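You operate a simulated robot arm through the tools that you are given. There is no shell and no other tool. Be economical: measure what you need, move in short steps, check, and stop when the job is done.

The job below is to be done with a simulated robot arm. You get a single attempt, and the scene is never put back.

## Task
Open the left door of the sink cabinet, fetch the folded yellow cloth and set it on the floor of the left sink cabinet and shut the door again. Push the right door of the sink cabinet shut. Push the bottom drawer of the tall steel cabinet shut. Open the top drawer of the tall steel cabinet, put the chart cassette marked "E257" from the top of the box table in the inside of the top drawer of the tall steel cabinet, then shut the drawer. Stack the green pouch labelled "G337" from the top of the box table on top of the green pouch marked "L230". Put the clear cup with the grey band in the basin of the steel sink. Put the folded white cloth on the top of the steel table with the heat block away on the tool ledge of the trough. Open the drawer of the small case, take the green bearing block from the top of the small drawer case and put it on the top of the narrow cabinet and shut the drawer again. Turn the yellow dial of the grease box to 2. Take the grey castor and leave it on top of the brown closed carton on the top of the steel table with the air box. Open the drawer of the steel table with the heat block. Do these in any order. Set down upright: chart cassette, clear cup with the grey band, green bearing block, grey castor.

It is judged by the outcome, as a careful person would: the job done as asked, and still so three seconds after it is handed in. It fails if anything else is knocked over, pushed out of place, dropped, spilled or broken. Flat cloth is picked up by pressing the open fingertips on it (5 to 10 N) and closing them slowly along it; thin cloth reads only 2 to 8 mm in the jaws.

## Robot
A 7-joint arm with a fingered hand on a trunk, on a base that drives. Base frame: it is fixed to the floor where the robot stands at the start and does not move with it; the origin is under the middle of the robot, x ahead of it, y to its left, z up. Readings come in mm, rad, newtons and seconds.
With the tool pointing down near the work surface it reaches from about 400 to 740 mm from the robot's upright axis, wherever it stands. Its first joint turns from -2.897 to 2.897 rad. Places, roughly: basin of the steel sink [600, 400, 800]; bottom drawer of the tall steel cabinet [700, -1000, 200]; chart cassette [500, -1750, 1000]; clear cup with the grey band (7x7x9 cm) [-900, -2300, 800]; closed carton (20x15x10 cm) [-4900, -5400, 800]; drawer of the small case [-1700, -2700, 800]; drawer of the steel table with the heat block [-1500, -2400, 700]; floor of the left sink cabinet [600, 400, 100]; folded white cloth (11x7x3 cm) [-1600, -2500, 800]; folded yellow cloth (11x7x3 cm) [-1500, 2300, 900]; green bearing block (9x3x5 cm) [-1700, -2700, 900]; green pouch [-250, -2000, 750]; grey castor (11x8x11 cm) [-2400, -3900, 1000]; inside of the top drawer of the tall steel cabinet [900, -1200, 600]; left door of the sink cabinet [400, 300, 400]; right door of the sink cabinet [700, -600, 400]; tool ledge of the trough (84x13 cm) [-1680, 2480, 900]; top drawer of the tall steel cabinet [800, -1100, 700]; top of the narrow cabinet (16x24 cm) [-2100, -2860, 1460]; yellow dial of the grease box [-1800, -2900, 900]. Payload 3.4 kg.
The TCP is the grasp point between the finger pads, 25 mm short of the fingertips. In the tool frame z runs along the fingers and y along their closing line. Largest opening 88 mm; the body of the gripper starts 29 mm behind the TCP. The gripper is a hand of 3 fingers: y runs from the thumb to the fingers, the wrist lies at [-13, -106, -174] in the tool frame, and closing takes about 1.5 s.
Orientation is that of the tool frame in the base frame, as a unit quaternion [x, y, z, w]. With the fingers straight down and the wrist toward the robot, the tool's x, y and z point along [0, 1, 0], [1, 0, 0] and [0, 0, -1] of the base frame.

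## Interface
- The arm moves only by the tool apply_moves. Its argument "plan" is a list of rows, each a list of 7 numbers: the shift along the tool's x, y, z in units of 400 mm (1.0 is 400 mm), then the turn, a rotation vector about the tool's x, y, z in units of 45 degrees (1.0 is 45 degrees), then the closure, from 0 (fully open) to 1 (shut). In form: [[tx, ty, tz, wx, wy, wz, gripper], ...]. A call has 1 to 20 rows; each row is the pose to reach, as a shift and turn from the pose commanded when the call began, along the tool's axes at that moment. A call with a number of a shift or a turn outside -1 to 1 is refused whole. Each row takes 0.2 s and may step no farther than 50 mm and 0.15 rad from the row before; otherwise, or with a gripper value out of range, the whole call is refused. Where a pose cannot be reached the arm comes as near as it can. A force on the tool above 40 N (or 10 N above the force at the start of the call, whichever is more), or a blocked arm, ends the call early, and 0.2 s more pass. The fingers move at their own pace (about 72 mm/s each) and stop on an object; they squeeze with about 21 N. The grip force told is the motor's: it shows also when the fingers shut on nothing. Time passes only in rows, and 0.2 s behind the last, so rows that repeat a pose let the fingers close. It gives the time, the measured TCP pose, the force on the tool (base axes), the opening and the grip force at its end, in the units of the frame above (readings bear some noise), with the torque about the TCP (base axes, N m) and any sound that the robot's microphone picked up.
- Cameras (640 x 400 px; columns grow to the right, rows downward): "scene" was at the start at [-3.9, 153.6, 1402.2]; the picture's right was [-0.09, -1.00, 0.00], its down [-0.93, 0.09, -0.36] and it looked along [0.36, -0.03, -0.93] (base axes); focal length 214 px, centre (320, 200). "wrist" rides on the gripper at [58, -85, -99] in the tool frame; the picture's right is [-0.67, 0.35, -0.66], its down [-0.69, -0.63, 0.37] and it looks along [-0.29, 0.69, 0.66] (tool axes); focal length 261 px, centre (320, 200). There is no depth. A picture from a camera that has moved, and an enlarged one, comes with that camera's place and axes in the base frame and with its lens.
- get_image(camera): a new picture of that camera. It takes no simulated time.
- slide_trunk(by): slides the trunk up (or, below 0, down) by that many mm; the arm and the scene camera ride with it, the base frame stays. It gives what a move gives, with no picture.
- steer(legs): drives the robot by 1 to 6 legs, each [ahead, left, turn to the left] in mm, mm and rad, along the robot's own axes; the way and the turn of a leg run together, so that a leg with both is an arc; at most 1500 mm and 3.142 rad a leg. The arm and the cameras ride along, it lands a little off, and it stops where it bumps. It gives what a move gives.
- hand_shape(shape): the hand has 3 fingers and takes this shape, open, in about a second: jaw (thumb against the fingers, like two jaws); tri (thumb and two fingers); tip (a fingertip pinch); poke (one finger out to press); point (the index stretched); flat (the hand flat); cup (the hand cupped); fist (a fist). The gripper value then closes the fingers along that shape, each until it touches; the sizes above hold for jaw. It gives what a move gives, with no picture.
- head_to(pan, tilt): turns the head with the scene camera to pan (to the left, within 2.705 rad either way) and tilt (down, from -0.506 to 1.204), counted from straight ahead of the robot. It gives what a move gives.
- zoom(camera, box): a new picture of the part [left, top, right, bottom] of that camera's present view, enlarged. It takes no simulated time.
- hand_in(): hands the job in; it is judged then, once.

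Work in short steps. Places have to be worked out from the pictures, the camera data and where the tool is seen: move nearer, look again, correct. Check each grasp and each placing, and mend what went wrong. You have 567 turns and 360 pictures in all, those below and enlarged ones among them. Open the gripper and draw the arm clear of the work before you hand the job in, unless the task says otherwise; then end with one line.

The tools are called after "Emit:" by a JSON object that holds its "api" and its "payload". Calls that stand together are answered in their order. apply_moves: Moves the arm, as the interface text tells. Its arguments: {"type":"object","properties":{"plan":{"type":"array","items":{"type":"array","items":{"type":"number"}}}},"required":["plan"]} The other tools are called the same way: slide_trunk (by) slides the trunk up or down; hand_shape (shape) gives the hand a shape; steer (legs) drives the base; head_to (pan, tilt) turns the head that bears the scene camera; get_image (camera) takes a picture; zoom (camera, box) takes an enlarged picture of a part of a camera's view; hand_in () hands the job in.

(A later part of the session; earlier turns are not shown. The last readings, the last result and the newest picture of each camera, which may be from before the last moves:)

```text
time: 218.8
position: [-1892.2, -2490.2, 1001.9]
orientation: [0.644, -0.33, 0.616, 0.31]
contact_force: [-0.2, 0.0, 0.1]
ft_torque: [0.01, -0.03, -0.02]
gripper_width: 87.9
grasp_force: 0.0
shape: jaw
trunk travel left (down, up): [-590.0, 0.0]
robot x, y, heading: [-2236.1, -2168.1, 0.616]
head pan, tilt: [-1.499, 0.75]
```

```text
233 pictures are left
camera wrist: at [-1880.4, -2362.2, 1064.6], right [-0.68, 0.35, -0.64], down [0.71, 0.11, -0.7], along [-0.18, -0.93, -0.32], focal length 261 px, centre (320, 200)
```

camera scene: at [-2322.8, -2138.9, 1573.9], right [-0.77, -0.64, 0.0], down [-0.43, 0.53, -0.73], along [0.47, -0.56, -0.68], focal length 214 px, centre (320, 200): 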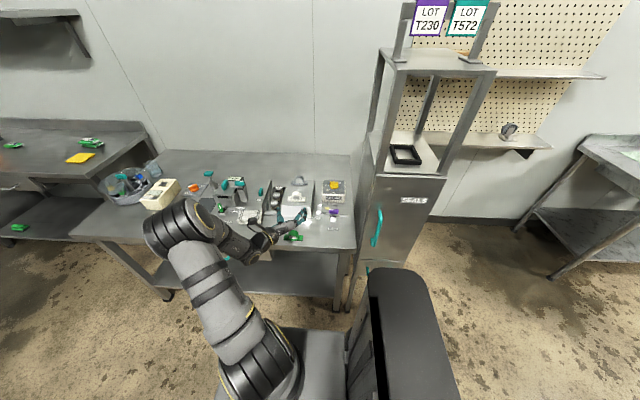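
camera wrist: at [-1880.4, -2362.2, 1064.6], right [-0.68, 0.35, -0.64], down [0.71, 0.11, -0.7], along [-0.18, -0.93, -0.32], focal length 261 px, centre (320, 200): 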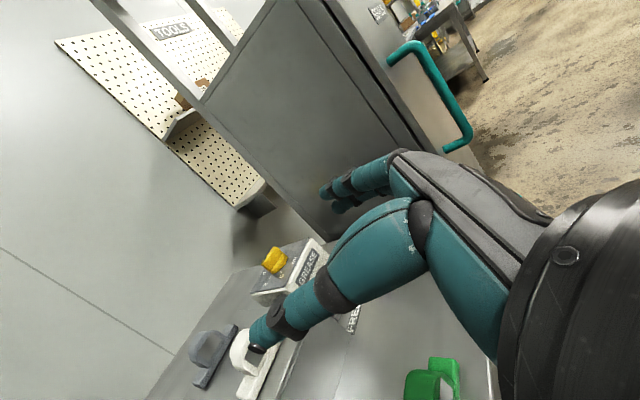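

The hand is now horizontal, pointing at the table, jaws opening left-right. I back off 60 mm from the table and lower to z≈832.

Emit:
{"api": "apply_moves", "payload": {"plan": [[0, 0, -0.1, 0, 0, 0, 0], [-0.05, 0, -0.15, 0, 0, 0, 0], [-0.15, 0, -0.15, 0, 0, 0, 0], [-0.25, 0, -0.15, 0, 0, 0, 0], [-0.35, 0, -0.15, 0, 0, 0, 0], [-0.42, 0, -0.15, 0, 0, 0, 0]]}}

Emit:
{"api": "get_image", "payload": {"camera": "wrist"}}

Emit:
{"api": "zoom", "payload": {"camera": "scene", "box": [220, 180, 380, 300]}}

```text
time: 220.2
position: [-1933.0, -2434.2, 837.0]
orientation: [0.644, -0.33, 0.616, 0.311]
contact_force: [0.0, 0.2, -0.5]
ft_torque: [0.01, 0.0, -0.03]
gripper_width: 87.8
grasp_force: 0.0
shape: jaw
trunk travel left (down, up): [-590.0, 0.0]
robot x, y, heading: [-2237.6, -2168.5, 0.619]
head pan, tilt: [-1.499, 0.75]
```

```text
232 pictures are left
camera wrist: at [-1920.5, -2306.6, 900.1], right [-0.68, 0.35, -0.64], down [0.71, 0.1, -0.7], along [-0.18, -0.93, -0.32], focal length 261 px, centre (320, 200)
```

wrist: 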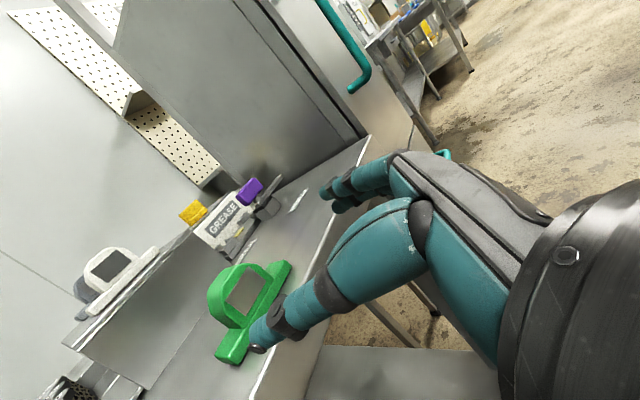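

```text
3.33 times, centred on (300, 240) of scene
camera zoom: at [-2322.6, -2138.9, 1574.0], right [-0.77, -0.64, 0.0], down [-0.44, 0.53, -0.73], along [0.47, -0.56, -0.68], focal length 715 px, centre (387, 67)
```

zoom: 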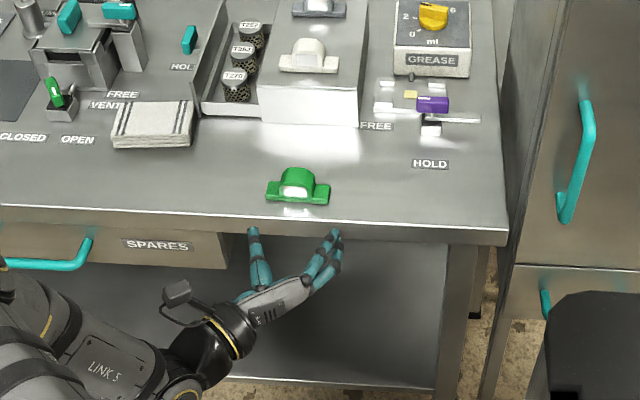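

Aligned with the arch. I advance 100 mm toward it.

Emit:
{"api": "apply_moves", "payload": {"plan": [[0, 0, 0.08, 0, 0, 0, 0], [0, 0, 0.16, 0, 0, 0, 0], [0, 0, 0.21, 0, 0, 0, 0], [0, 0, 0.25, 0, 0, 0, 0]]}}

Emit:
{"api": "get_image", "payload": {"camera": "wrist"}}

Emit:
{"api": "zoom", "payload": {"camera": "scene", "box": [240, 180, 360, 270]}}

```text
time: 221.2
position: [-1874.6, -2517.0, 832.4]
orientation: [0.645, -0.33, 0.615, 0.31]
contact_force: [0.5, -0.5, -0.1]
ft_torque: [0.01, -0.01, 0.0]
gripper_width: 87.7
grasp_force: 0.0
shape: jaw
trunk travel left (down, up): [-590.0, 0.0]
robot x, y, heading: [-2234.9, -2167.5, 0.617]
head pan, tilt: [-1.499, 0.75]
```

```text
230 pictures are left
camera wrist: at [-1862.3, -2388.5, 895.3], right [-0.68, 0.35, -0.64], down [0.71, 0.1, -0.7], along [-0.18, -0.93, -0.32], focal length 261 px, centre (320, 200)
```

wrist: 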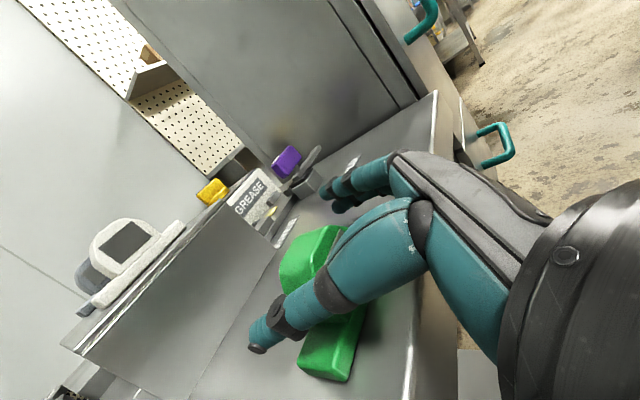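

```text
4.44 times, centred on (300, 225) of scene
camera zoom: at [-2322.7, -2139.0, 1574.0], right [-0.77, -0.64, 0.0], down [-0.44, 0.53, -0.73], along [0.47, -0.56, -0.68], focal length 953 px, centre (409, 89)
```

zoom: 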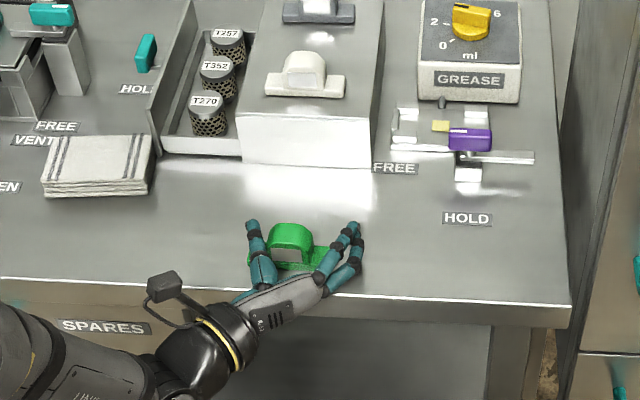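

The arch lies between thumb and fingers. I close.

Emit:
{"api": "apply_moves", "payload": {"plan": [[0, 0, 0, 0, 0, 0, 0.2], [0, 0, 0, 0, 0, 0, 0.4], [0, 0, 0, 0, 0, 0, 0.6], [0, 0, 0, 0, 0, 0, 0.8], [0, 0, 0, 0, 0, 0, 1], [0, 0, 0, 0, 0, 0, 1]]}}

Emit:
{"api": "apply_moves", "payload": {"plan": [[0.03, 0, 0, 0, 0, 0, 1], [0.08, 0, 0, 0, 0, 0, 1], [0.15, 0, 0, 0, 0, 0, 1]]}}

Emit:
{"api": "get_image", "payload": {"camera": "wrist"}}

Emit:
{"api": "zoom", "payload": {"camera": "scene", "box": [240, 160, 360, 250]}}

```text
time: 222.6
position: [-1874.5, -2516.6, 832.5]
orientation: [0.644, -0.329, 0.616, 0.311]
contact_force: [0.4, -0.6, 2.6]
ft_torque: [0.01, 0.02, -0.01]
gripper_width: 25.7
grasp_force: 20.9
shape: jaw
trunk travel left (down, up): [-590.0, 0.0]
robot x, y, heading: [-2237.0, -2170.3, 0.622]
head pan, tilt: [-1.499, 0.75]
```

```text
time: 223.4
position: [-1870.8, -2518.2, 891.1]
orientation: [0.645, -0.33, 0.616, 0.31]
contact_force: [0.1, 0.3, 0.7]
ft_torque: [-0.02, -0.01, 0.01]
gripper_width: 18.7
grasp_force: 20.7
shape: jaw
trunk travel left (down, up): [-590.0, 0.0]
robot x, y, heading: [-2233.7, -2165.9, 0.619]
head pan, tilt: [-1.499, 0.75]
```

```text
228 pictures are left
camera wrist: at [-1858.7, -2390.5, 954.5], right [-0.68, 0.35, -0.64], down [0.71, 0.11, -0.7], along [-0.18, -0.93, -0.32], focal length 261 px, centre (320, 200)
```

wrist: 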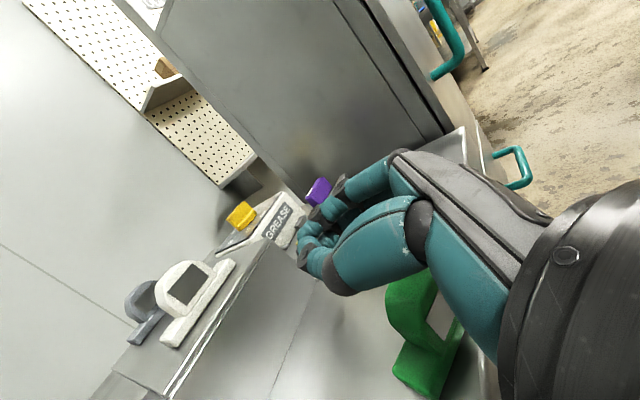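

```text
4.44 times, centred on (300, 205) of scene
camera zoom: at [-2322.9, -2138.8, 1573.9], right [-0.77, -0.64, 0.0], down [-0.43, 0.53, -0.73], along [0.47, -0.56, -0.68], focal length 953 px, centre (409, 178)
```

zoom: 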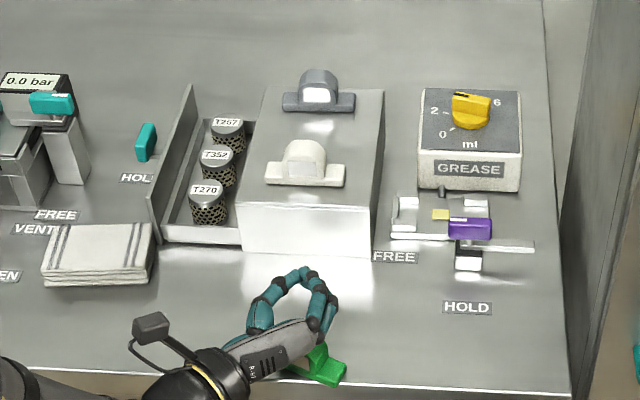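

The grip slipped off the rounded arch. I'll instead grip along the block's flat faces with the hand pointing sideways (right). First retract and undo the roll and tilt.

Emit:
{"api": "apply_moves", "payload": {"plan": [[0.05, 0, -0.1, 0, 0, 0, 1], [0.1, 0, -0.2, 0, 0, -0.18, 1], [0.15, 0, -0.25, 0, 0, -0.36, 1], [0.15, 0, -0.25, 0, 0, -0.54, 0.5], [0.15, 0, -0.25, 0, 0, -0.72, 0], [0.15, 0, -0.25, 0, 0, -0.9, 0], [0.15, 0, -0.25, 0, 0, -1, 0]]}}

Emit:
{"api": "apply_moves", "payload": {"plan": [[0, 0, 0, 0, 0, -0.18, 0], [0, 0, 0, 0, 0, -0.36, 0], [0, 0, 0, 0, 0, -0.54, 0], [0, 0, 0, 0, 0, -0.72, 0], [0, 0, 0, 0, 0, -0.9, 0], [0, 0, 0, 0, 0, -1, 0]]}}

Emit:
{"api": "apply_moves", "payload": {"plan": [[0, 0, 0, 0.18, 0, 0, 0], [0, 0, 0, 0.36, 0, 0, 0], [0, 0, 0, 0.54, 0, 0, 0], [0, 0, 0, 0.72, 0, 0, 0], [0, 0, 0, 0.9, 0, 0, 0], [0, 0, 0, 1, 0, 0, 0]]}}

Emit:
{"api": "get_image", "payload": {"camera": "scene"}}

```text
time: 225.0
position: [-1928.9, -2439.6, 957.5]
orientation: [0.721, -0.058, 0.45, 0.523]
contact_force: [-0.5, 0.5, -0.5]
ft_torque: [0.01, 0.06, -0.02]
gripper_width: 87.5
grasp_force: 0.0
shape: jaw
trunk travel left (down, up): [-590.0, 0.0]
robot x, y, heading: [-2232.2, -2171.1, 0.616]
head pan, tilt: [-1.499, 0.75]
```

```text
time: 226.4
position: [-1929.6, -2439.5, 957.4]
orientation: [0.688, 0.223, 0.215, 0.656]
contact_force: [0.5, -0.2, 0.5]
ft_torque: [0.02, -0.02, 0.01]
gripper_width: 87.5
grasp_force: 0.1
shape: jaw
trunk travel left (down, up): [-590.0, 0.0]
robot x, y, heading: [-2235.1, -2169.8, 0.616]
head pan, tilt: [-1.499, 0.75]
```

```text
time: 227.8
position: [-1924.7, -2444.5, 954.1]
orientation: [0.887, 0.289, 0.113, 0.341]
contact_force: [0.2, -0.5, -0.1]
ft_torque: [-0.01, -0.01, -0.02]
gripper_width: 87.7
grasp_force: 0.1
shape: jaw
out of reach, approached as far as the arm can: row 6
trunk travel left (down, up): [-590.0, 0.0]
robot x, y, heading: [-2236.4, -2168.0, 0.622]
head pan, tilt: [-1.499, 0.75]
```

```text
226 pictures are left
camera scene: at [-2322.8, -2138.9, 1573.9], right [-0.77, -0.64, 0.0], down [-0.43, 0.53, -0.73], along [0.47, -0.56, -0.68], focal length 214 px, centre (320, 200)
```

scene: 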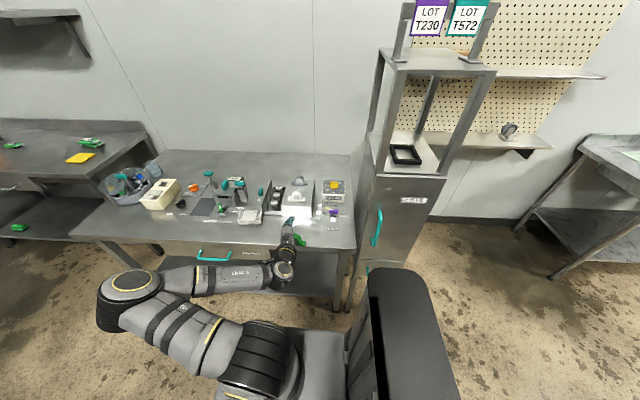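

Near the inner limit; I move out 80 mm while bringing the tool vertical, then start the sideways tilt.

Emit:
{"api": "apply_moves", "payload": {"plan": [[0, 0.075, 0.067, 0.1, 0, 0, 0], [0, 0.149, 0.134, 0.25, 0, 0, 0], [0, 0.149, 0.134, 0.43, 0, 0, 0], [0, 0.149, 0.134, 0.61, 0, 0, 0], [0, 0.149, 0.134, 0.79, 0, 0, 0], [0, 0.149, 0.134, 0.93, 0, 0, 0]]}}

Emit:
{"api": "apply_moves", "payload": {"plan": [[0, 0, 0, 0, -0.18, 0, 0], [0, 0, 0, 0, -0.36, 0, 0], [0, 0, 0, 0, -0.54, 0, 0], [0, 0, 0, 0, -0.72, 0, 0], [0, 0, 0, 0, -0.9, 0, 0], [0, 0, 0, 0, -1, 0, 0]]}}

Emit:
{"api": "get_image", "payload": {"camera": "scene"}}

Emit:
{"api": "get_image", "payload": {"camera": "wrist"}}

```text
time: 229.2
position: [-1881.3, -2506.4, 944.2]
orientation: [0.951, 0.309, 0.001, 0.01]
contact_force: [-0.1, 0.1, -0.2]
ft_torque: [0.0, 0.02, 0.0]
gripper_width: 87.4
grasp_force: 0.1
shape: jaw
out of reach, approached as far as the arm can: row 6
trunk travel left (down, up): [-590.0, 0.0]
robot x, y, heading: [-2232.7, -2169.4, 0.62]
head pan, tilt: [-1.499, 0.75]
```

```text
time: 230.6
position: [-1880.1, -2504.6, 942.8]
orientation: [0.879, 0.286, -0.363, 0.121]
contact_force: [0.1, 0.4, 0.0]
ft_torque: [0.05, 0.01, 0.0]
gripper_width: 87.9
grasp_force: 0.1
shape: jaw
trunk travel left (down, up): [-590.0, 0.0]
robot x, y, heading: [-2238.3, -2170.5, 0.621]
head pan, tilt: [-1.499, 0.75]
```

```text
225 pictures are left
camera scene: at [-2322.6, -2138.8, 1574.0], right [-0.77, -0.64, 0.0], down [-0.44, 0.53, -0.73], along [0.47, -0.56, -0.68], focal length 214 px, centre (320, 200)
```

scene: 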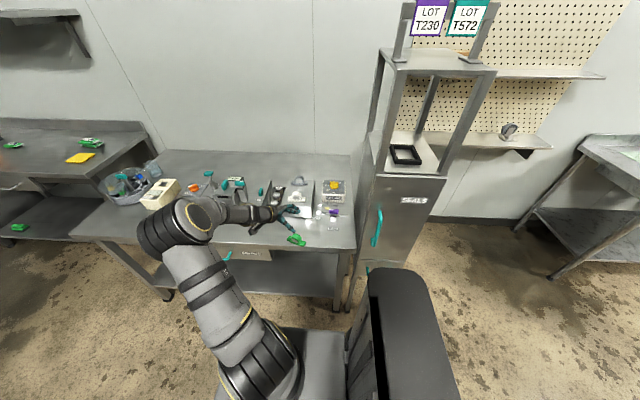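

```text
224 pictures are left
camera wrist: at [-1839.3, -2371.4, 972.1], right [0.19, -0.28, 0.94], down [-0.97, 0.07, 0.22], along [-0.13, -0.96, -0.26], focal length 261 px, centre (320, 200)
```

wrist: 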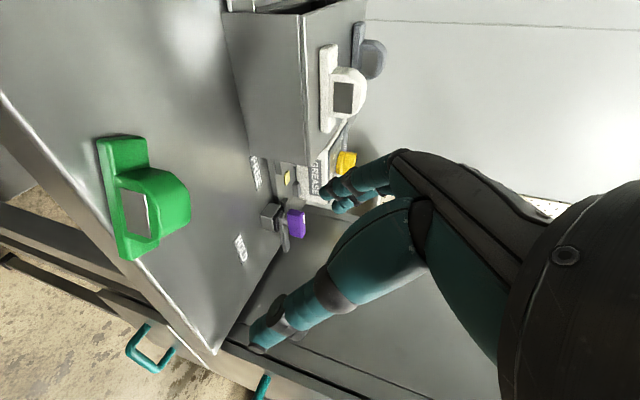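

Sideways tilting works. I continue to ~83°.

Emit:
{"api": "apply_moves", "payload": {"plan": [[0, 0, 0, 0, -0.18, 0, 0], [0, 0, 0, 0, -0.36, 0, 0], [0, 0, 0, 0, -0.54, 0, 0], [0, 0, 0, 0, -0.7, 0, 0], [0, 0, 0, 0, -0.84, 0, 0]]}}

Emit:
{"api": "get_image", "payload": {"camera": "wrist"}}

Emit:
{"api": "zoom", "payload": {"camera": "scene", "box": [220, 170, 380, 280]}}

```text
time: 231.8
position: [-1879.8, -2505.4, 943.1]
orientation: [0.715, 0.23, -0.627, 0.208]
contact_force: [0.0, -0.5, 0.6]
ft_torque: [0.03, 0.03, -0.01]
gripper_width: 87.8
grasp_force: 0.1
shape: jaw
trunk travel left (down, up): [-590.0, 0.0]
robot x, y, heading: [-2234.6, -2169.8, 0.622]
head pan, tilt: [-1.499, 0.75]
```

```text
223 pictures are left
camera wrist: at [-1843.3, -2375.2, 898.2], right [0.66, 0.06, 0.75], down [-0.74, 0.25, 0.63], along [-0.15, -0.97, 0.2], focal length 261 px, centre (320, 200)
```

wrist: 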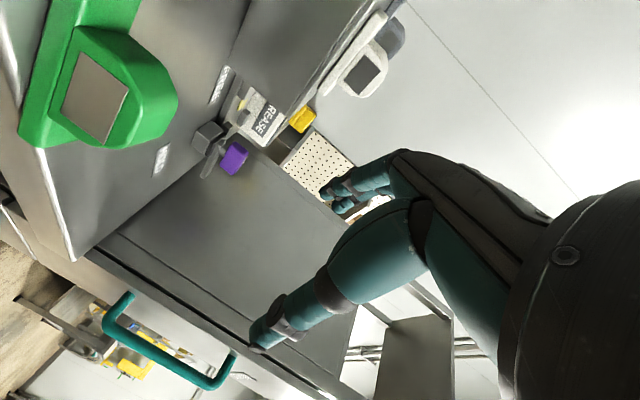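

```text
3.64 times, centred on (300, 225) of scene
camera zoom: at [-2322.6, -2138.9, 1574.0], right [-0.77, -0.64, 0.0], down [-0.44, 0.53, -0.73], along [0.47, -0.56, -0.68], focal length 780 px, centre (393, 109)
```

zoom: 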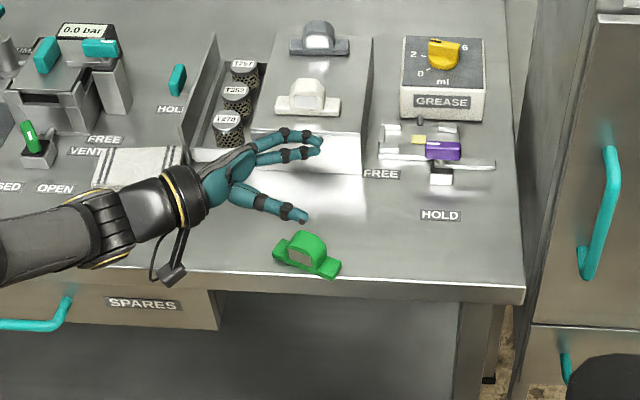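

The hand now points right, flat. The block is at about (-1884,-2503), yawed ~21° from the table direction. I yaw the hand to match and position above.

Emit:
{"api": "apply_moves", "payload": {"plan": [[0, 0, -0.01, 0.152, 0, 0.02, 0], [0, 0, -0.02, 0.304, 0, 0.04, 0], [0, 0, -0.0275, 0.456, 0, 0.059, 0]]}}

Emit:
{"api": "apply_moves", "payload": {"plan": [[0.1, 0, 0.013, 0, 0, 0, 0.2], [0.18, 0, 0.023, 0, 0, 0, 0.3]]}}

Emit:
{"api": "zoom", "payload": {"camera": "scene", "box": [240, 190, 360, 280]}}

Emit:
{"api": "get_image", "payload": {"camera": "wrist"}}

```text
time: 232.6
position: [-1869.5, -2499.4, 942.8]
orientation: [0.746, 0.099, -0.653, 0.09]
contact_force: [-0.2, -0.6, -0.5]
ft_torque: [0.01, 0.0, 0.02]
gripper_width: 87.5
grasp_force: 0.0
shape: jaw
trunk travel left (down, up): [-590.0, 0.0]
robot x, y, heading: [-2231.7, -2168.0, 0.619]
head pan, tilt: [-1.499, 0.75]
```

```text
time: 233.2
position: [-1870.9, -2498.5, 869.8]
orientation: [0.746, 0.099, -0.652, 0.09]
contact_force: [-0.3, -0.3, -0.6]
ft_torque: [0.01, -0.01, 0.06]
gripper_width: 62.0
grasp_force: 0.0
shape: jaw
trunk travel left (down, up): [-590.0, 0.0]
robot x, y, heading: [-2235.2, -2170.5, 0.616]
head pan, tilt: [-1.499, 0.75]
```

```text
4.44 times, centred on (300, 235) of scene
camera zoom: at [-2322.5, -2139.1, 1574.0], right [-0.77, -0.64, 0.0], down [-0.44, 0.53, -0.73], along [0.47, -0.56, -0.68], focal length 953 px, centre (409, 44)
```

zoom: 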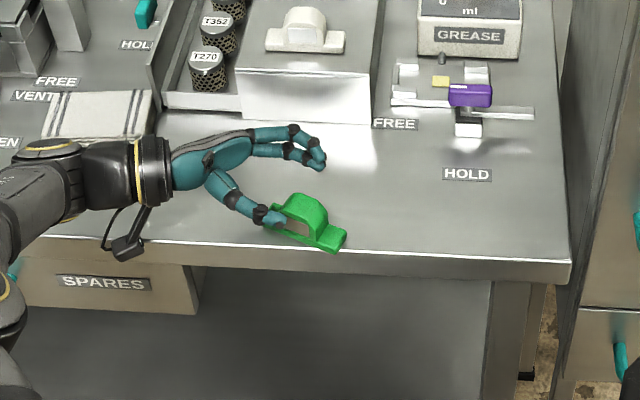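

```text
220 pictures are left
camera wrist: at [-1790.7, -2389.0, 825.1], right [0.63, -0.18, 0.75], down [-0.61, 0.49, 0.63], along [-0.48, -0.85, 0.2], focal length 261 px, centre (320, 200)
```

wrist: 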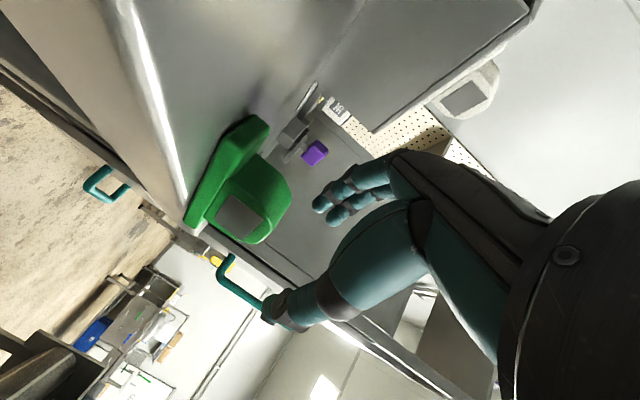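

I descend the remaining 41 mm while advancing 12 mm, then check.

Emit:
{"api": "apply_moves", "payload": {"plan": [[0.035, 0, 0.004, 0, 0, 0, 0.25], [0.07, 0, 0.009, 0, 0, 0, 0.25], [0.09, 0, 0.025, 0, 0, 0, 0.25], [0.1, 0, 0.043, 0, 0, 0, 0.25]]}}

Emit:
{"api": "zoom", "payload": {"camera": "scene", "box": [240, 190, 360, 280]}}

Emit:
{"api": "get_image", "payload": {"camera": "wrist"}}

```text
time: 234.2
position: [-1882.9, -2503.2, 830.8]
orientation: [0.746, 0.099, -0.653, 0.09]
contact_force: [0.0, 0.1, 1.1]
ft_torque: [0.03, -0.01, 0.04]
gripper_width: 65.9
grasp_force: 0.2
shape: jaw
trunk travel left (down, up): [-590.0, 0.0]
robot x, y, heading: [-2232.2, -2172.7, 0.619]
head pan, tilt: [-1.499, 0.75]
```

```text
4.44 times, centred on (300, 235) of scene
camera zoom: at [-2322.7, -2138.9, 1574.0], right [-0.77, -0.64, 0.0], down [-0.44, 0.53, -0.73], along [0.47, -0.56, -0.68], focal length 953 px, centre (409, 44)
```

zoom: 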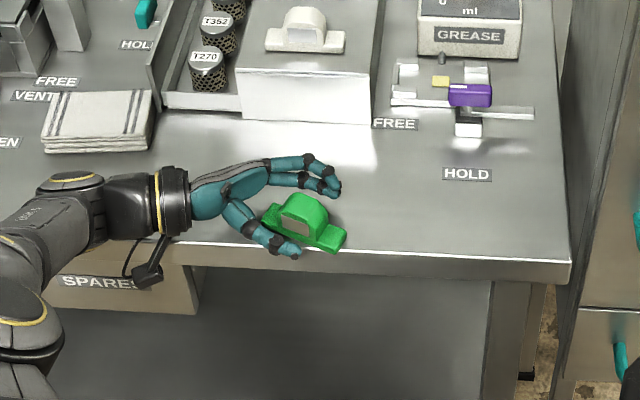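

```text
218 pictures are left
camera wrist: at [-1802.3, -2393.5, 785.1], right [0.63, -0.18, 0.75], down [-0.61, 0.49, 0.63], along [-0.48, -0.85, 0.2], focal length 261 px, centre (320, 200)
```

wrist: 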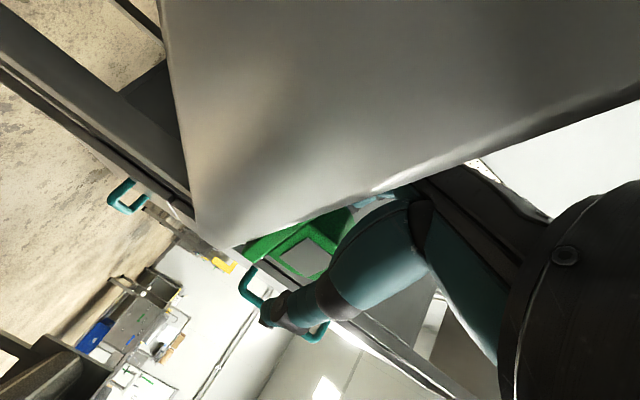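

Arch between thumb and fingers, no contact. I close and lift slightly.

Emit:
{"api": "apply_moves", "payload": {"plan": [[0, 0, 0, 0, 0, 0, 0.4], [0, 0, 0, 0, 0, 0, 0.6], [0, 0, 0, 0, 0, 0, 0.8], [0, 0, 0, 0, 0, 0, 1], [0, 0, 0, 0, 0, 0, 1], [0, 0, 0, 0, 0, 0, 1]]}}

Emit:
{"api": "zoom", "payload": {"camera": "scene", "box": [240, 190, 360, 280]}}

```text
time: 235.6
position: [-1883.7, -2503.8, 830.1]
orientation: [0.746, 0.099, -0.653, 0.091]
contact_force: [0.0, 0.3, 0.6]
ft_torque: [-0.02, -0.03, 0.02]
gripper_width: 21.2
grasp_force: 20.7
shape: jaw
trunk travel left (down, up): [-590.0, 0.0]
robot x, y, heading: [-2235.0, -2170.5, 0.619]
head pan, tilt: [-1.499, 0.75]
```

```text
4.44 times, centred on (300, 235) of scene
camera zoom: at [-2322.7, -2138.9, 1574.0], right [-0.77, -0.64, 0.0], down [-0.44, 0.53, -0.73], along [0.47, -0.56, -0.68], focal length 953 px, centre (409, 44)
```

zoom: 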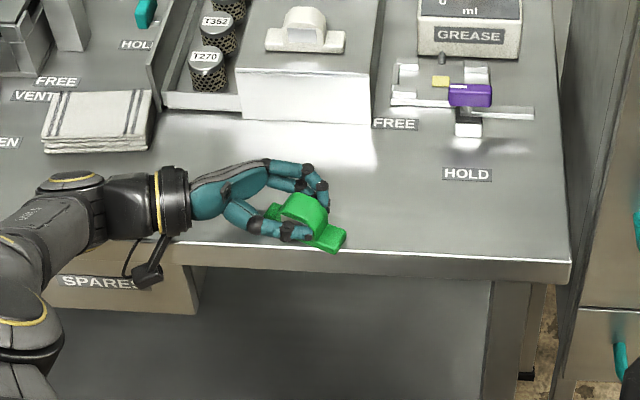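

Gripped at 21 mm on the flat faces. I lift.

Emit:
{"api": "apply_moves", "payload": {"plan": [[-0.03, 0, -0.004, 0, 0, 0, 1], [-0.1, 0, -0.013, 0, 0, 0, 1], [-0.2, 0, -0.026, 0, 0, 0, 1], [-0.3, 0, -0.039, 0, 0, 0, 1]]}}

Emit:
{"api": "get_image", "payload": {"camera": "wrist"}}

Emit:
{"api": "zoom", "payload": {"camera": "scene", "box": [220, 160, 380, 280]}}

```text
time: 236.6
position: [-1882.5, -2501.5, 951.6]
orientation: [0.746, 0.1, -0.652, 0.091]
contact_force: [-0.7, 0.6, -0.6]
ft_torque: [0.0, -0.02, 0.03]
gripper_width: 21.5
grasp_force: 21.7
shape: jaw
trunk travel left (down, up): [-590.0, 0.0]
robot x, y, heading: [-2235.3, -2168.4, 0.622]
head pan, tilt: [-1.499, 0.75]
```

```text
216 pictures are left
camera wrist: at [-1802.9, -2391.0, 906.5], right [0.63, -0.18, 0.75], down [-0.61, 0.49, 0.63], along [-0.48, -0.85, 0.2], focal length 261 px, centre (320, 200)
```

wrist: 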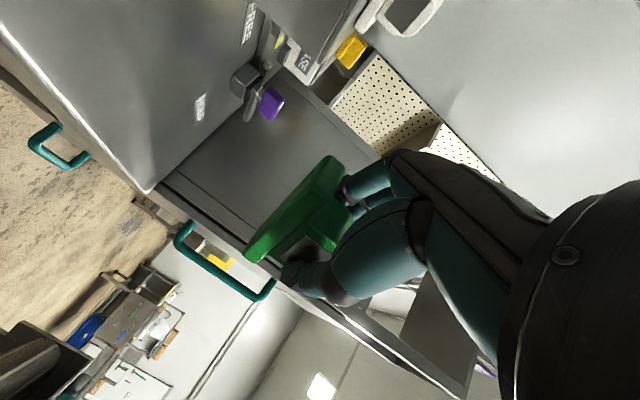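

```text
3.33 times, centred on (300, 220) of scene
camera zoom: at [-2322.9, -2138.8, 1573.9], right [-0.77, -0.64, 0.0], down [-0.43, 0.53, -0.73], along [0.47, -0.56, -0.68], focal length 715 px, centre (387, 133)
```

zoom: 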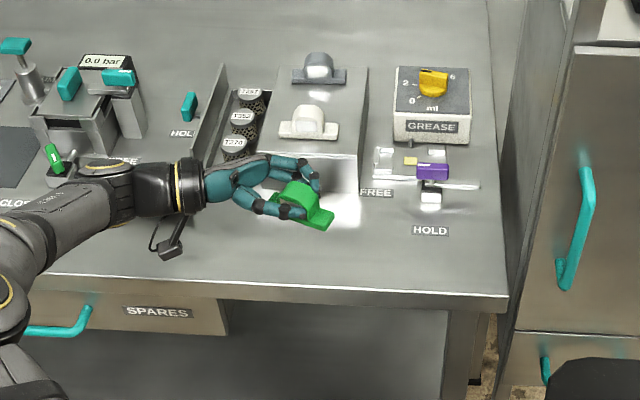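

The block is held upright. I straighten the yaw and raise high in steps.

Emit:
{"api": "apply_moves", "payload": {"plan": [[-0.11, 0, -0.014, -0.1, 0, -0.013, 1], [-0.22, 0, -0.028, -0.2, 0, -0.026, 1], [-0.33, 0, -0.042, -0.3, 0, -0.039, 1], [-0.44, 0, -0.056, -0.4, 0, -0.052, 1], [-0.55, 0, -0.07, -0.456, 0, -0.059, 1], [-0.66, 0, -0.085, -0.456, 0, -0.059, 1], [-0.77, 0, -0.1, -0.456, 0, -0.059, 1], [-0.88, 0, -0.114, -0.456, 0, -0.059, 1]]}}

Emit:
{"api": "apply_moves", "payload": {"plan": [[-0.11, 0, -0.014, 0, 0, 0, 1], [-0.22, 0, -0.028, 0, 0, 0, 1], [-0.33, 0, -0.042, 0, 0, 0, 1], [-0.44, 0, -0.056, 0, 0, 0, 1], [-0.55, 0, -0.07, 0, 0, 0, 1], [-0.64, 0, -0.082, 0, 0, 0, 1]]}}

Emit:
{"api": "head_to", "payload": {"pan": -1.8, "tilt": 0.3}}

Emit:
{"api": "get_image", "payload": {"camera": "scene"}}

```text
time: 238.4
position: [-1885.9, -2502.5, 1305.3]
orientation: [0.715, 0.231, -0.626, 0.206]
contact_force: [-0.3, 0.4, -0.7]
ft_torque: [0.03, 0.01, -0.02]
gripper_width: 21.1
grasp_force: 21.5
shape: jaw
trunk travel left (down, up): [-590.0, 0.0]
robot x, y, heading: [-2233.1, -2167.2, 0.612]
head pan, tilt: [-1.499, 0.75]
```

```text
time: 239.8
position: [-1900.6, -2505.0, 1486.8]
orientation: [0.715, 0.232, -0.627, 0.206]
contact_force: [0.1, 0.2, -0.4]
ft_torque: [-0.02, -0.02, 0.04]
gripper_width: 21.3
grasp_force: 21.2
shape: jaw
out of reach, approached as far as the arm can: row 4, 5, 6
trunk travel left (down, up): [-590.0, 0.0]
robot x, y, heading: [-2234.3, -2169.2, 0.621]
head pan, tilt: [-1.499, 0.75]
```

```text
time: 240.7
position: [-1899.8, -2504.5, 1487.4]
orientation: [0.715, 0.23, -0.627, 0.207]
contact_force: [0.5, 0.2, -0.2]
ft_torque: [0.03, -0.01, 0.0]
gripper_width: 21.3
grasp_force: 21.1
shape: jaw
trunk travel left (down, up): [-590.0, 0.0]
robot x, y, heading: [-2235.0, -2168.3, 0.619]
head pan, tilt: [-1.799, 0.3]
```

```text
214 pictures are left
camera scene: at [-2339.8, -2161.5, 1614.2], right [-0.92, -0.38, 0.0], down [-0.11, 0.27, -0.95], along [0.36, -0.88, -0.3], focal length 214 px, centre (320, 200)
```

scene: 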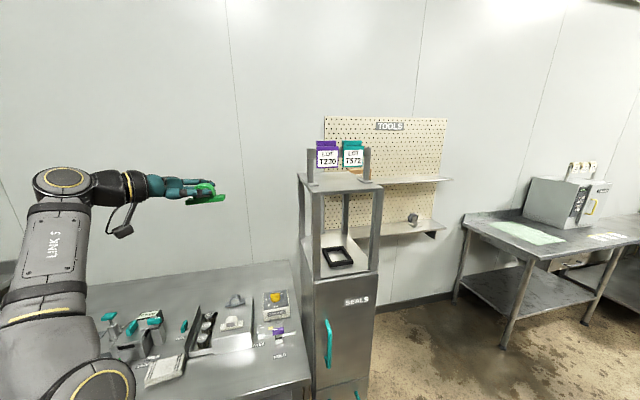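

The arm reaches z≈1487 here and should get higher with the wrist closer in. I return to my earlier safe spot beside the table (206 mm to the right).

Emit:
{"api": "steer", "payload": {"legs": [[0, -203, 0]]}}

Emit:
{"api": "get_image", "payload": {"camera": "scene"}}

Emit:
{"api": "zoom", "payload": {"camera": "scene", "box": [280, 110, 460, 230]}}

```text
time: 242.3
position: [-1779.1, -2670.3, 1486.8]
orientation: [0.715, 0.231, -0.626, 0.207]
contact_force: [0.5, -0.7, -1.2]
ft_torque: [0.0, -0.01, 0.0]
gripper_width: 21.2
grasp_force: 21.0
shape: jaw
trunk travel left (down, up): [-590.0, 0.0]
robot x, y, heading: [-2115.1, -2337.7, 0.622]
head pan, tilt: [-1.799, 0.3]
```

```text
213 pictures are left
camera scene: at [-2220.1, -2329.0, 1614.4], right [-0.92, -0.38, 0.0], down [-0.11, 0.27, -0.95], along [0.37, -0.88, -0.3], focal length 214 px, centre (320, 200)
```

scene: 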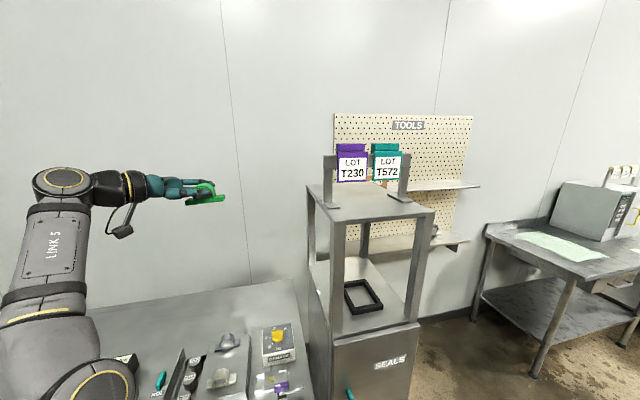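

```text
3.33 times, centred on (370, 170) of scene
camera zoom: at [-2220.1, -2329.0, 1614.4], right [-0.92, -0.38, 0.0], down [-0.11, 0.27, -0.95], along [0.37, -0.88, -0.3], focal length 715 px, centre (153, 300)
```

zoom: 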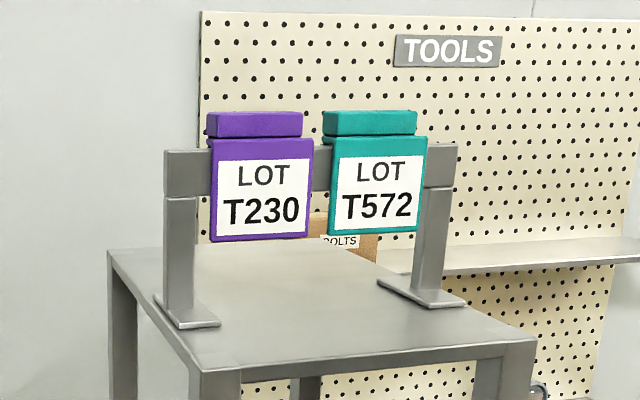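

The plate: front b≈-900…-920, rear b≈-1209, left edge a≈-3282, post foot to b≈-1057. I aim for b≈-1115, a≈-3345. First move the hand right to a≈-3200 while raising.

Emit:
{"api": "apply_moves", "payload": {"plan": [[-0.03, 0.005, 0.09, 0, 0, 0, 1], [-0.06, 0.01, 0.18, 0, 0, 0, 1], [-0.09, 0.015, 0.27, 0, 0, 0, 1], [-0.12, 0.02, 0.36, 0, 0, 0, 1], [-0.146, 0.025, 0.45, 0, 0, 0, 1]]}}

Emit:
{"api": "get_image", "payload": {"camera": "scene"}}

```text
time: 243.5
position: [-1926.2, -2788.9, 1522.7]
orientation: [0.715, 0.232, -0.626, 0.208]
contact_force: [-0.4, -0.3, -1.2]
ft_torque: [0.0, 0.01, 0.01]
gripper_width: 21.1
grasp_force: 20.8
shape: jaw
trunk travel left (down, up): [-590.0, 0.0]
robot x, y, heading: [-2114.9, -2335.7, 0.62]
head pan, tilt: [-1.799, 0.3]
```

```text
211 pictures are left
camera scene: at [-2221.5, -2329.6, 1614.3], right [-0.92, -0.38, 0.0], down [-0.11, 0.27, -0.95], along [0.37, -0.88, -0.3], focal length 214 px, centre (320, 200)
```

scene: 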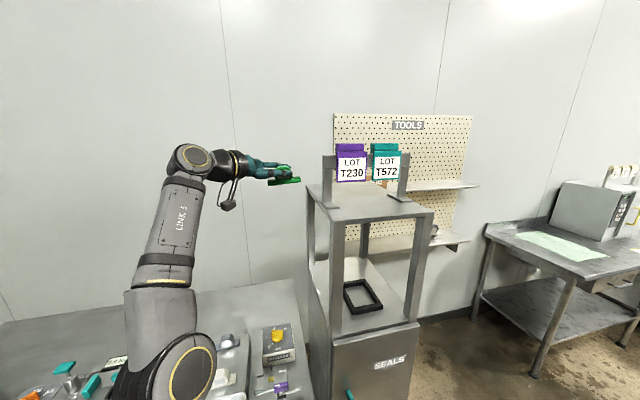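

Reached z≈1523. I continue 140 mm onto the plate's rear area at the same height.

Emit:
{"api": "apply_moves", "payload": {"plan": [[-0.012, 0, 0.09, 0, 0, 0, 1], [-0.023, 0.002, 0.18, 0, 0, 0, 1], [-0.034, 0.005, 0.27, 0, 0, 0, 1], [-0.045, 0.007, 0.35, 0, 0, 0, 1]]}}

Emit:
{"api": "get_image", "payload": {"camera": "scene"}}

Emit:
{"api": "zoom", "payload": {"camera": "scene", "box": [230, 120, 430, 240]}}

Emit:
{"api": "get_image", "payload": {"camera": "wrist"}}

```text
time: 244.5
position: [-2040.1, -2863.9, 1503.8]
orientation: [0.715, 0.232, -0.626, 0.208]
contact_force: [0.3, -0.2, -1.9]
ft_torque: [0.01, 0.01, 0.02]
gripper_width: 21.1
grasp_force: 21.1
shape: jaw
out of reach, approached as far as the arm can: row 2, 3, 4
trunk travel left (down, up): [-590.0, 0.0]
robot x, y, heading: [-2118.5, -2337.0, 0.621]
head pan, tilt: [-1.799, 0.3]
```

```text
210 pictures are left
camera scene: at [-2221.1, -2327.1, 1614.3], right [-0.92, -0.38, 0.0], down [-0.11, 0.27, -0.96], along [0.37, -0.88, -0.3], focal length 214 px, centre (320, 200)
```

scene: 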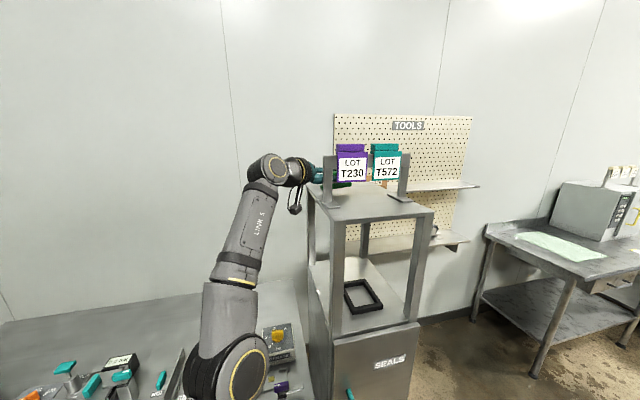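

```text
3.20 times, centred on (330, 180) of scene
camera zoom: at [-2221.1, -2327.1, 1614.3], right [-0.92, -0.38, 0.0], down [-0.11, 0.27, -0.96], along [0.37, -0.88, -0.3], focal length 686 px, centre (288, 264)
```

zoom: 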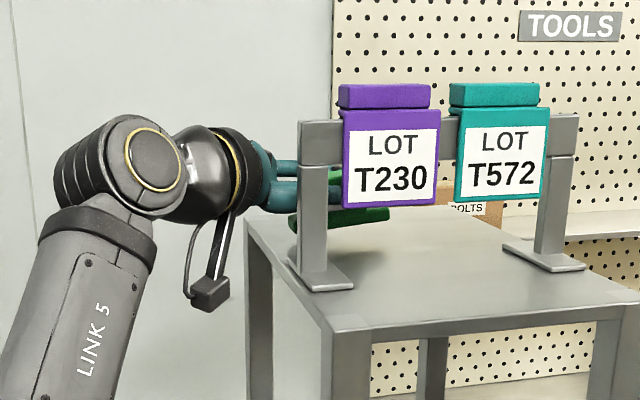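

```text
208 pictures are left
camera wrist: at [-2003.1, -2732.8, 1458.9], right [0.66, 0.06, 0.75], down [-0.74, 0.24, 0.63], along [-0.15, -0.97, 0.2], focal length 261 px, centre (320, 200)
```

wrist: 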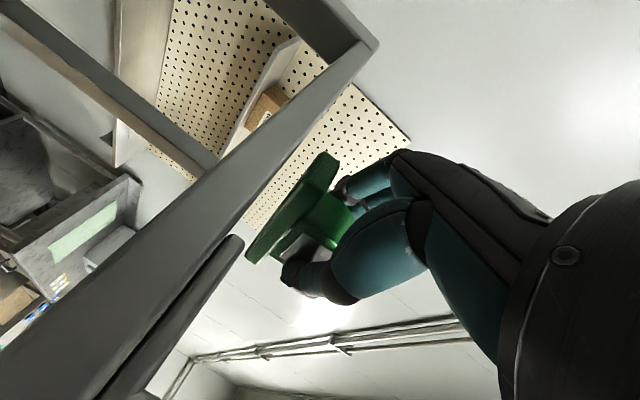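

The block is over the plate's rear area behind the bar. I lower in 3 mm steps until contact.

Emit:
{"api": "apply_moves", "payload": {"plan": [[0.008, 0, 0.001, 0, 0, 0, 1], [0.015, 0, 0.002, 0, 0, 0, 1], [0.023, 0, 0.003, 0, 0, 0, 1]]}}

```text
time: 245.3
position: [-2038.4, -2867.0, 1498.9]
orientation: [0.715, 0.231, -0.626, 0.207]
contact_force: [-0.8, 0.0, -0.9]
ft_torque: [0.03, 0.01, 0.01]
gripper_width: 21.2
grasp_force: 21.0
shape: jaw
trunk travel left (down, up): [-590.0, 0.0]
robot x, y, heading: [-2115.0, -2337.6, 0.624]
head pan, tilt: [-1.799, 0.3]
```

Emit:
{"api": "apply_moves", "payload": {"plan": [[0.008, 0, 0.001, 0, 0, 0, 1], [0.015, 0, 0.002, 0, 0, 0, 1], [0.023, 0, 0.003, 0, 0, 0, 1]]}}

Emit:
{"api": "zoom", "payload": {"camera": "scene", "box": [290, 150, 390, 220]}}

```text
time: 246.1
position: [-2038.9, -2869.2, 1495.6]
orientation: [0.715, 0.232, -0.626, 0.207]
contact_force: [0.0, 0.7, -1.2]
ft_torque: [0.07, 0.02, 0.02]
gripper_width: 21.2
grasp_force: 20.8
shape: jaw
out of reach, approached as far as the arm can: row 1, 2, 3
trunk travel left (down, up): [-590.0, 0.0]
robot x, y, heading: [-2117.1, -2336.5, 0.624]
head pan, tilt: [-1.799, 0.3]
```

```text
5.71 times, centred on (340, 185) of scene
camera zoom: at [-2220.9, -2328.0, 1614.3], right [-0.92, -0.38, 0.0], down [-0.11, 0.27, -0.96], along [0.37, -0.88, -0.3], focal length 1226 px, centre (206, 286)
```

zoom: 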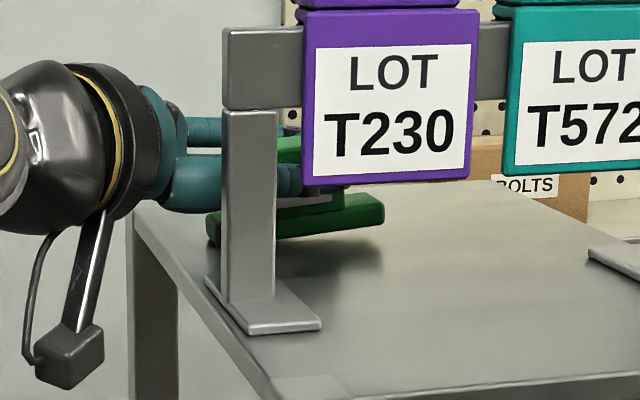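

Still above the plate (shadow gap visible). I continue lowering.

Emit:
{"api": "apply_moves", "payload": {"plan": [[0.01, 0, 0.001, 0, 0, 0, 1], [0.02, 0, 0.002, 0, 0, 0, 1], [0.03, 0, 0.004, 0, 0, 0, 1], [0.04, 0, 0.005, 0, 0, 0, 1]]}}

Emit:
{"api": "zoom", "payload": {"camera": "scene", "box": [290, 150, 390, 220]}}

```text
time: 247.1
position: [-2034.9, -2874.4, 1489.4]
orientation: [0.715, 0.232, -0.626, 0.207]
contact_force: [0.2, 0.3, 0.5]
ft_torque: [0.0, -0.01, 0.02]
gripper_width: 21.3
grasp_force: 20.9
shape: jaw
out of reach, approached as far as the arm can: row 2, 3, 4
trunk travel left (down, up): [-590.0, 0.0]
robot x, y, heading: [-2117.8, -2333.8, 0.622]
head pan, tilt: [-1.799, 0.3]
```

```text
5.71 times, centred on (340, 185) of scene
camera zoom: at [-2221.0, -2327.6, 1614.3], right [-0.92, -0.38, 0.0], down [-0.11, 0.27, -0.96], along [0.37, -0.88, -0.3], focal length 1226 px, centre (206, 286)
```

zoom: 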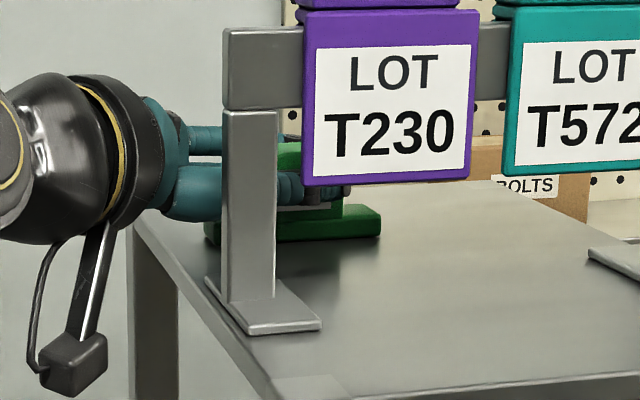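

Slight force change: near touch. A few mm more.

Emit:
{"api": "apply_moves", "payload": {"plan": [[0.008, 0, 0.001, 0, 0, 0, 1], [0.016, 0, 0.002, 0, 0, 0, 1]]}}

Emit:
{"api": "zoom", "payload": {"camera": "scene", "box": [300, 160, 370, 210]}}

```text
time: 247.7
position: [-2036.6, -2876.5, 1488.0]
orientation: [0.715, 0.231, -0.626, 0.208]
contact_force: [-1.4, 1.2, 10.7]
ft_torque: [-0.13, 0.1, -0.03]
gripper_width: 21.1
grasp_force: 20.7
shape: jaw
out of reach, approached as far as the arm can: row 2
trunk travel left (down, up): [-590.0, 0.0]
robot x, y, heading: [-2116.8, -2336.6, 0.623]
head pan, tilt: [-1.799, 0.3]
```

```text
8.00 times, centred on (335, 185) of scene
camera zoom: at [-2221.5, -2325.9, 1614.4], right [-0.92, -0.38, 0.0], down [-0.11, 0.27, -0.96], along [0.37, -0.88, -0.29], focal length 1716 px, centre (200, 320)
```

zoom: 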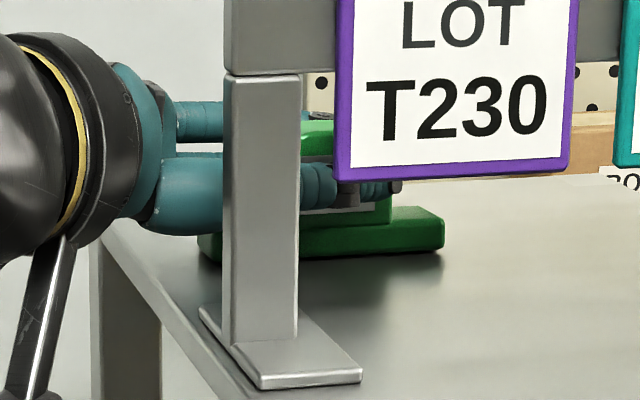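

The block rests on the plate (10 N). I open just enough and withdraw along the finger axis.

Emit:
{"api": "apply_moves", "payload": {"plan": [[0, 0, 0, 0, 0, 0, 0.7], [0, 0, 0, 0, 0, 0, 0.6], [0, 0, 0, 0, 0, 0, 0.55], [0, 0, 0, 0, 0, 0, 0.55], [0, 0, -0.05, 0, 0, 0, 0.55], [0, 0, -0.15, 0, 0, 0, 0.55], [0, 0, -0.25, 0, 0, 0, 0.55], [0, 0, -0.35, 0, 0, 0, 0.55], [0, 0, -0.45, 0, 0, 0, 0.55]]}}

Emit:
{"api": "get_image", "payload": {"camera": "scene"}}

Emit:
{"api": "zoom", "payload": {"camera": "scene", "box": [290, 150, 390, 220]}}

```text
time: 249.7
position: [-1890.8, -2771.1, 1510.9]
orientation: [0.716, 0.231, -0.626, 0.207]
contact_force: [0.7, 0.0, 0.8]
ft_torque: [-0.03, 0.02, -0.02]
gripper_width: 39.0
grasp_force: 0.0
shape: jaw
out of reach, approached as far as the arm can: row 5, 6, 7, 8
trunk travel left (down, up): [-590.0, 0.0]
robot x, y, heading: [-2114.6, -2332.0, 0.624]
head pan, tilt: [-1.799, 0.3]
```

```text
204 pictures are left
camera scene: at [-2220.4, -2327.4, 1614.4], right [-0.92, -0.38, 0.0], down [-0.11, 0.27, -0.96], along [0.37, -0.88, -0.3], focal length 214 px, centre (320, 200)
```

scene: 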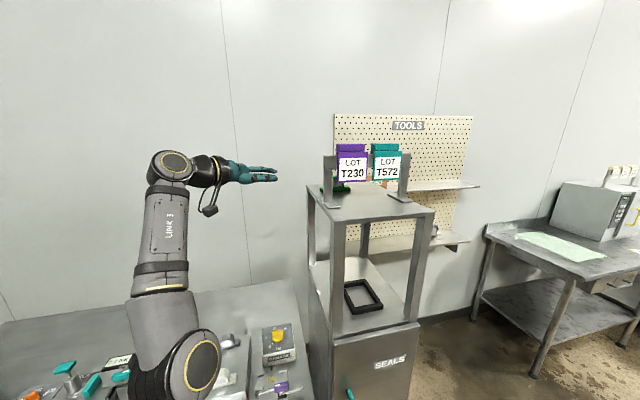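

```text
5.71 times, centred on (340, 185) of scene
camera zoom: at [-2220.4, -2327.4, 1614.4], right [-0.92, -0.38, 0.0], down [-0.11, 0.27, -0.96], along [0.37, -0.88, -0.3], focal length 1226 px, centre (206, 286)
```

zoom: 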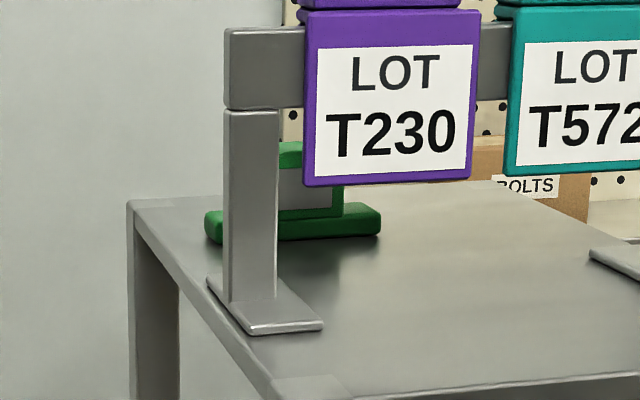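

The block stands upright on the cabinet top. Now I bring the hand down and left to close the small drawer.

Emit:
{"api": "apply_moves", "payload": {"plan": [[0.106, 0, -0.042, 0, 0, 0, 1], [0.212, 0, -0.085, 0, 0, 0, 1], [0.319, 0, -0.127, 0, 0, 0, 1], [0.425, 0, -0.169, 0, 0, 0, 1], [0.532, 0, -0.212, 0, 0, 0, 1], [0.638, 0, -0.254, 0, 0, 0, 1], [0.744, 0, -0.296, 0, 0, 0, 1], [0.85, 0, -0.339, 0, 0, 0, 1], [0.957, 0, -0.381, 0, 0, 0, 1]]}}

Emit:
{"api": "apply_moves", "payload": {"plan": [[0, 0, 0, 0, 0.18, 0, 1], [0, 0, 0, 0, 0.36, 0, 1], [0, 0, 0, 0, 0.54, 0, 1], [0, 0, 0, 0, 0.72, 0, 1], [0, 0, 0, 0, 0.9, 0, 1], [0, 0, 0, 0, 1, 0, 1]]}}

Emit:
{"api": "apply_moves", "payload": {"plan": [[0, 0, 0, 0, 0.18, 0, 1], [0, 0, 0, 0, 0.36, 0, 1], [0, 0, 0, 0, 0.54, 0, 1], [0, 0, 0, 0, 0.7, 0, 1], [0, 0, 0, 0, 0.84, 0, 1]]}}

Emit:
{"api": "head_to", "payload": {"pan": -1.4, "tilt": 0.7}}

Emit:
{"api": "get_image", "payload": {"camera": "scene"}}

```text
time: 251.7
position: [-1624.6, -2703.9, 1190.5]
orientation: [0.715, 0.231, -0.626, 0.208]
contact_force: [-0.3, -0.1, 0.1]
ft_torque: [0.0, 0.02, -0.02]
gripper_width: 0.0
grasp_force: 21.2
shape: jaw
out of reach, approached as far as the arm can: row 1, 2, 3, 4, 5, 6, 7, 8, 9
trunk travel left (down, up): [-590.0, 0.0]
robot x, y, heading: [-2119.7, -2336.3, 0.621]
head pan, tilt: [-1.799, 0.3]
```

```text
time: 253.1
position: [-1624.0, -2708.2, 1189.9]
orientation: [0.901, 0.293, -0.304, 0.101]
contact_force: [0.4, 0.1, 0.0]
ft_torque: [0.0, 0.0, 0.01]
gripper_width: 0.0
grasp_force: 21.3
shape: jaw
out of reach, approached as far as the arm can: row 5, 6
trunk travel left (down, up): [-590.0, 0.0]
robot x, y, heading: [-2117.8, -2336.5, 0.626]
head pan, tilt: [-1.799, 0.3]
```

```text
time: 254.3
position: [-1610.3, -2720.5, 1198.7]
orientation: [0.95, 0.311, 0.003, 0.0]
contact_force: [-0.6, 0.6, 0.5]
ft_torque: [0.0, -0.01, -0.04]
gripper_width: 0.0
grasp_force: 20.7
shape: jaw
out of reach, approached as far as the arm can: row 1, 2, 3, 4, 5
trunk travel left (down, up): [-590.0, 0.0]
robot x, y, heading: [-2115.0, -2336.3, 0.624]
head pan, tilt: [-1.799, 0.3]
```

```text
time: 255.2
position: [-1610.4, -2719.7, 1198.6]
orientation: [0.95, 0.312, 0.002, 0.001]
contact_force: [0.9, -0.1, 0.5]
ft_torque: [0.0, 0.02, -0.02]
gripper_width: 0.2
grasp_force: 20.7
shape: jaw
trunk travel left (down, up): [-590.0, 0.0]
robot x, y, heading: [-2118.8, -2334.2, 0.624]
head pan, tilt: [-1.4, 0.7]
```

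```text
202 pictures are left
camera scene: at [-2196.2, -2301.3, 1578.3], right [-0.7, -0.71, 0.0], down [-0.46, 0.45, -0.77], along [0.55, -0.54, -0.64], focal length 214 px, centre (320, 200)
```

scene: 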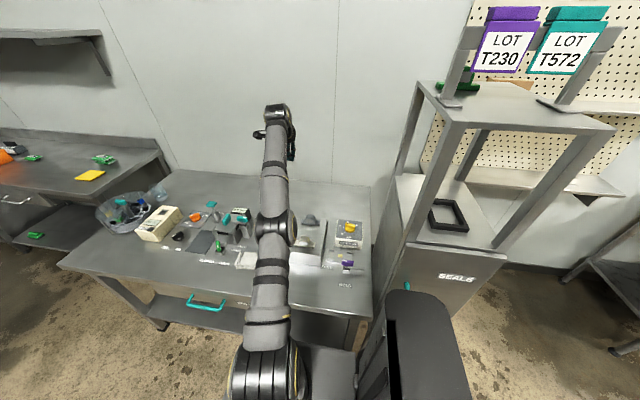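

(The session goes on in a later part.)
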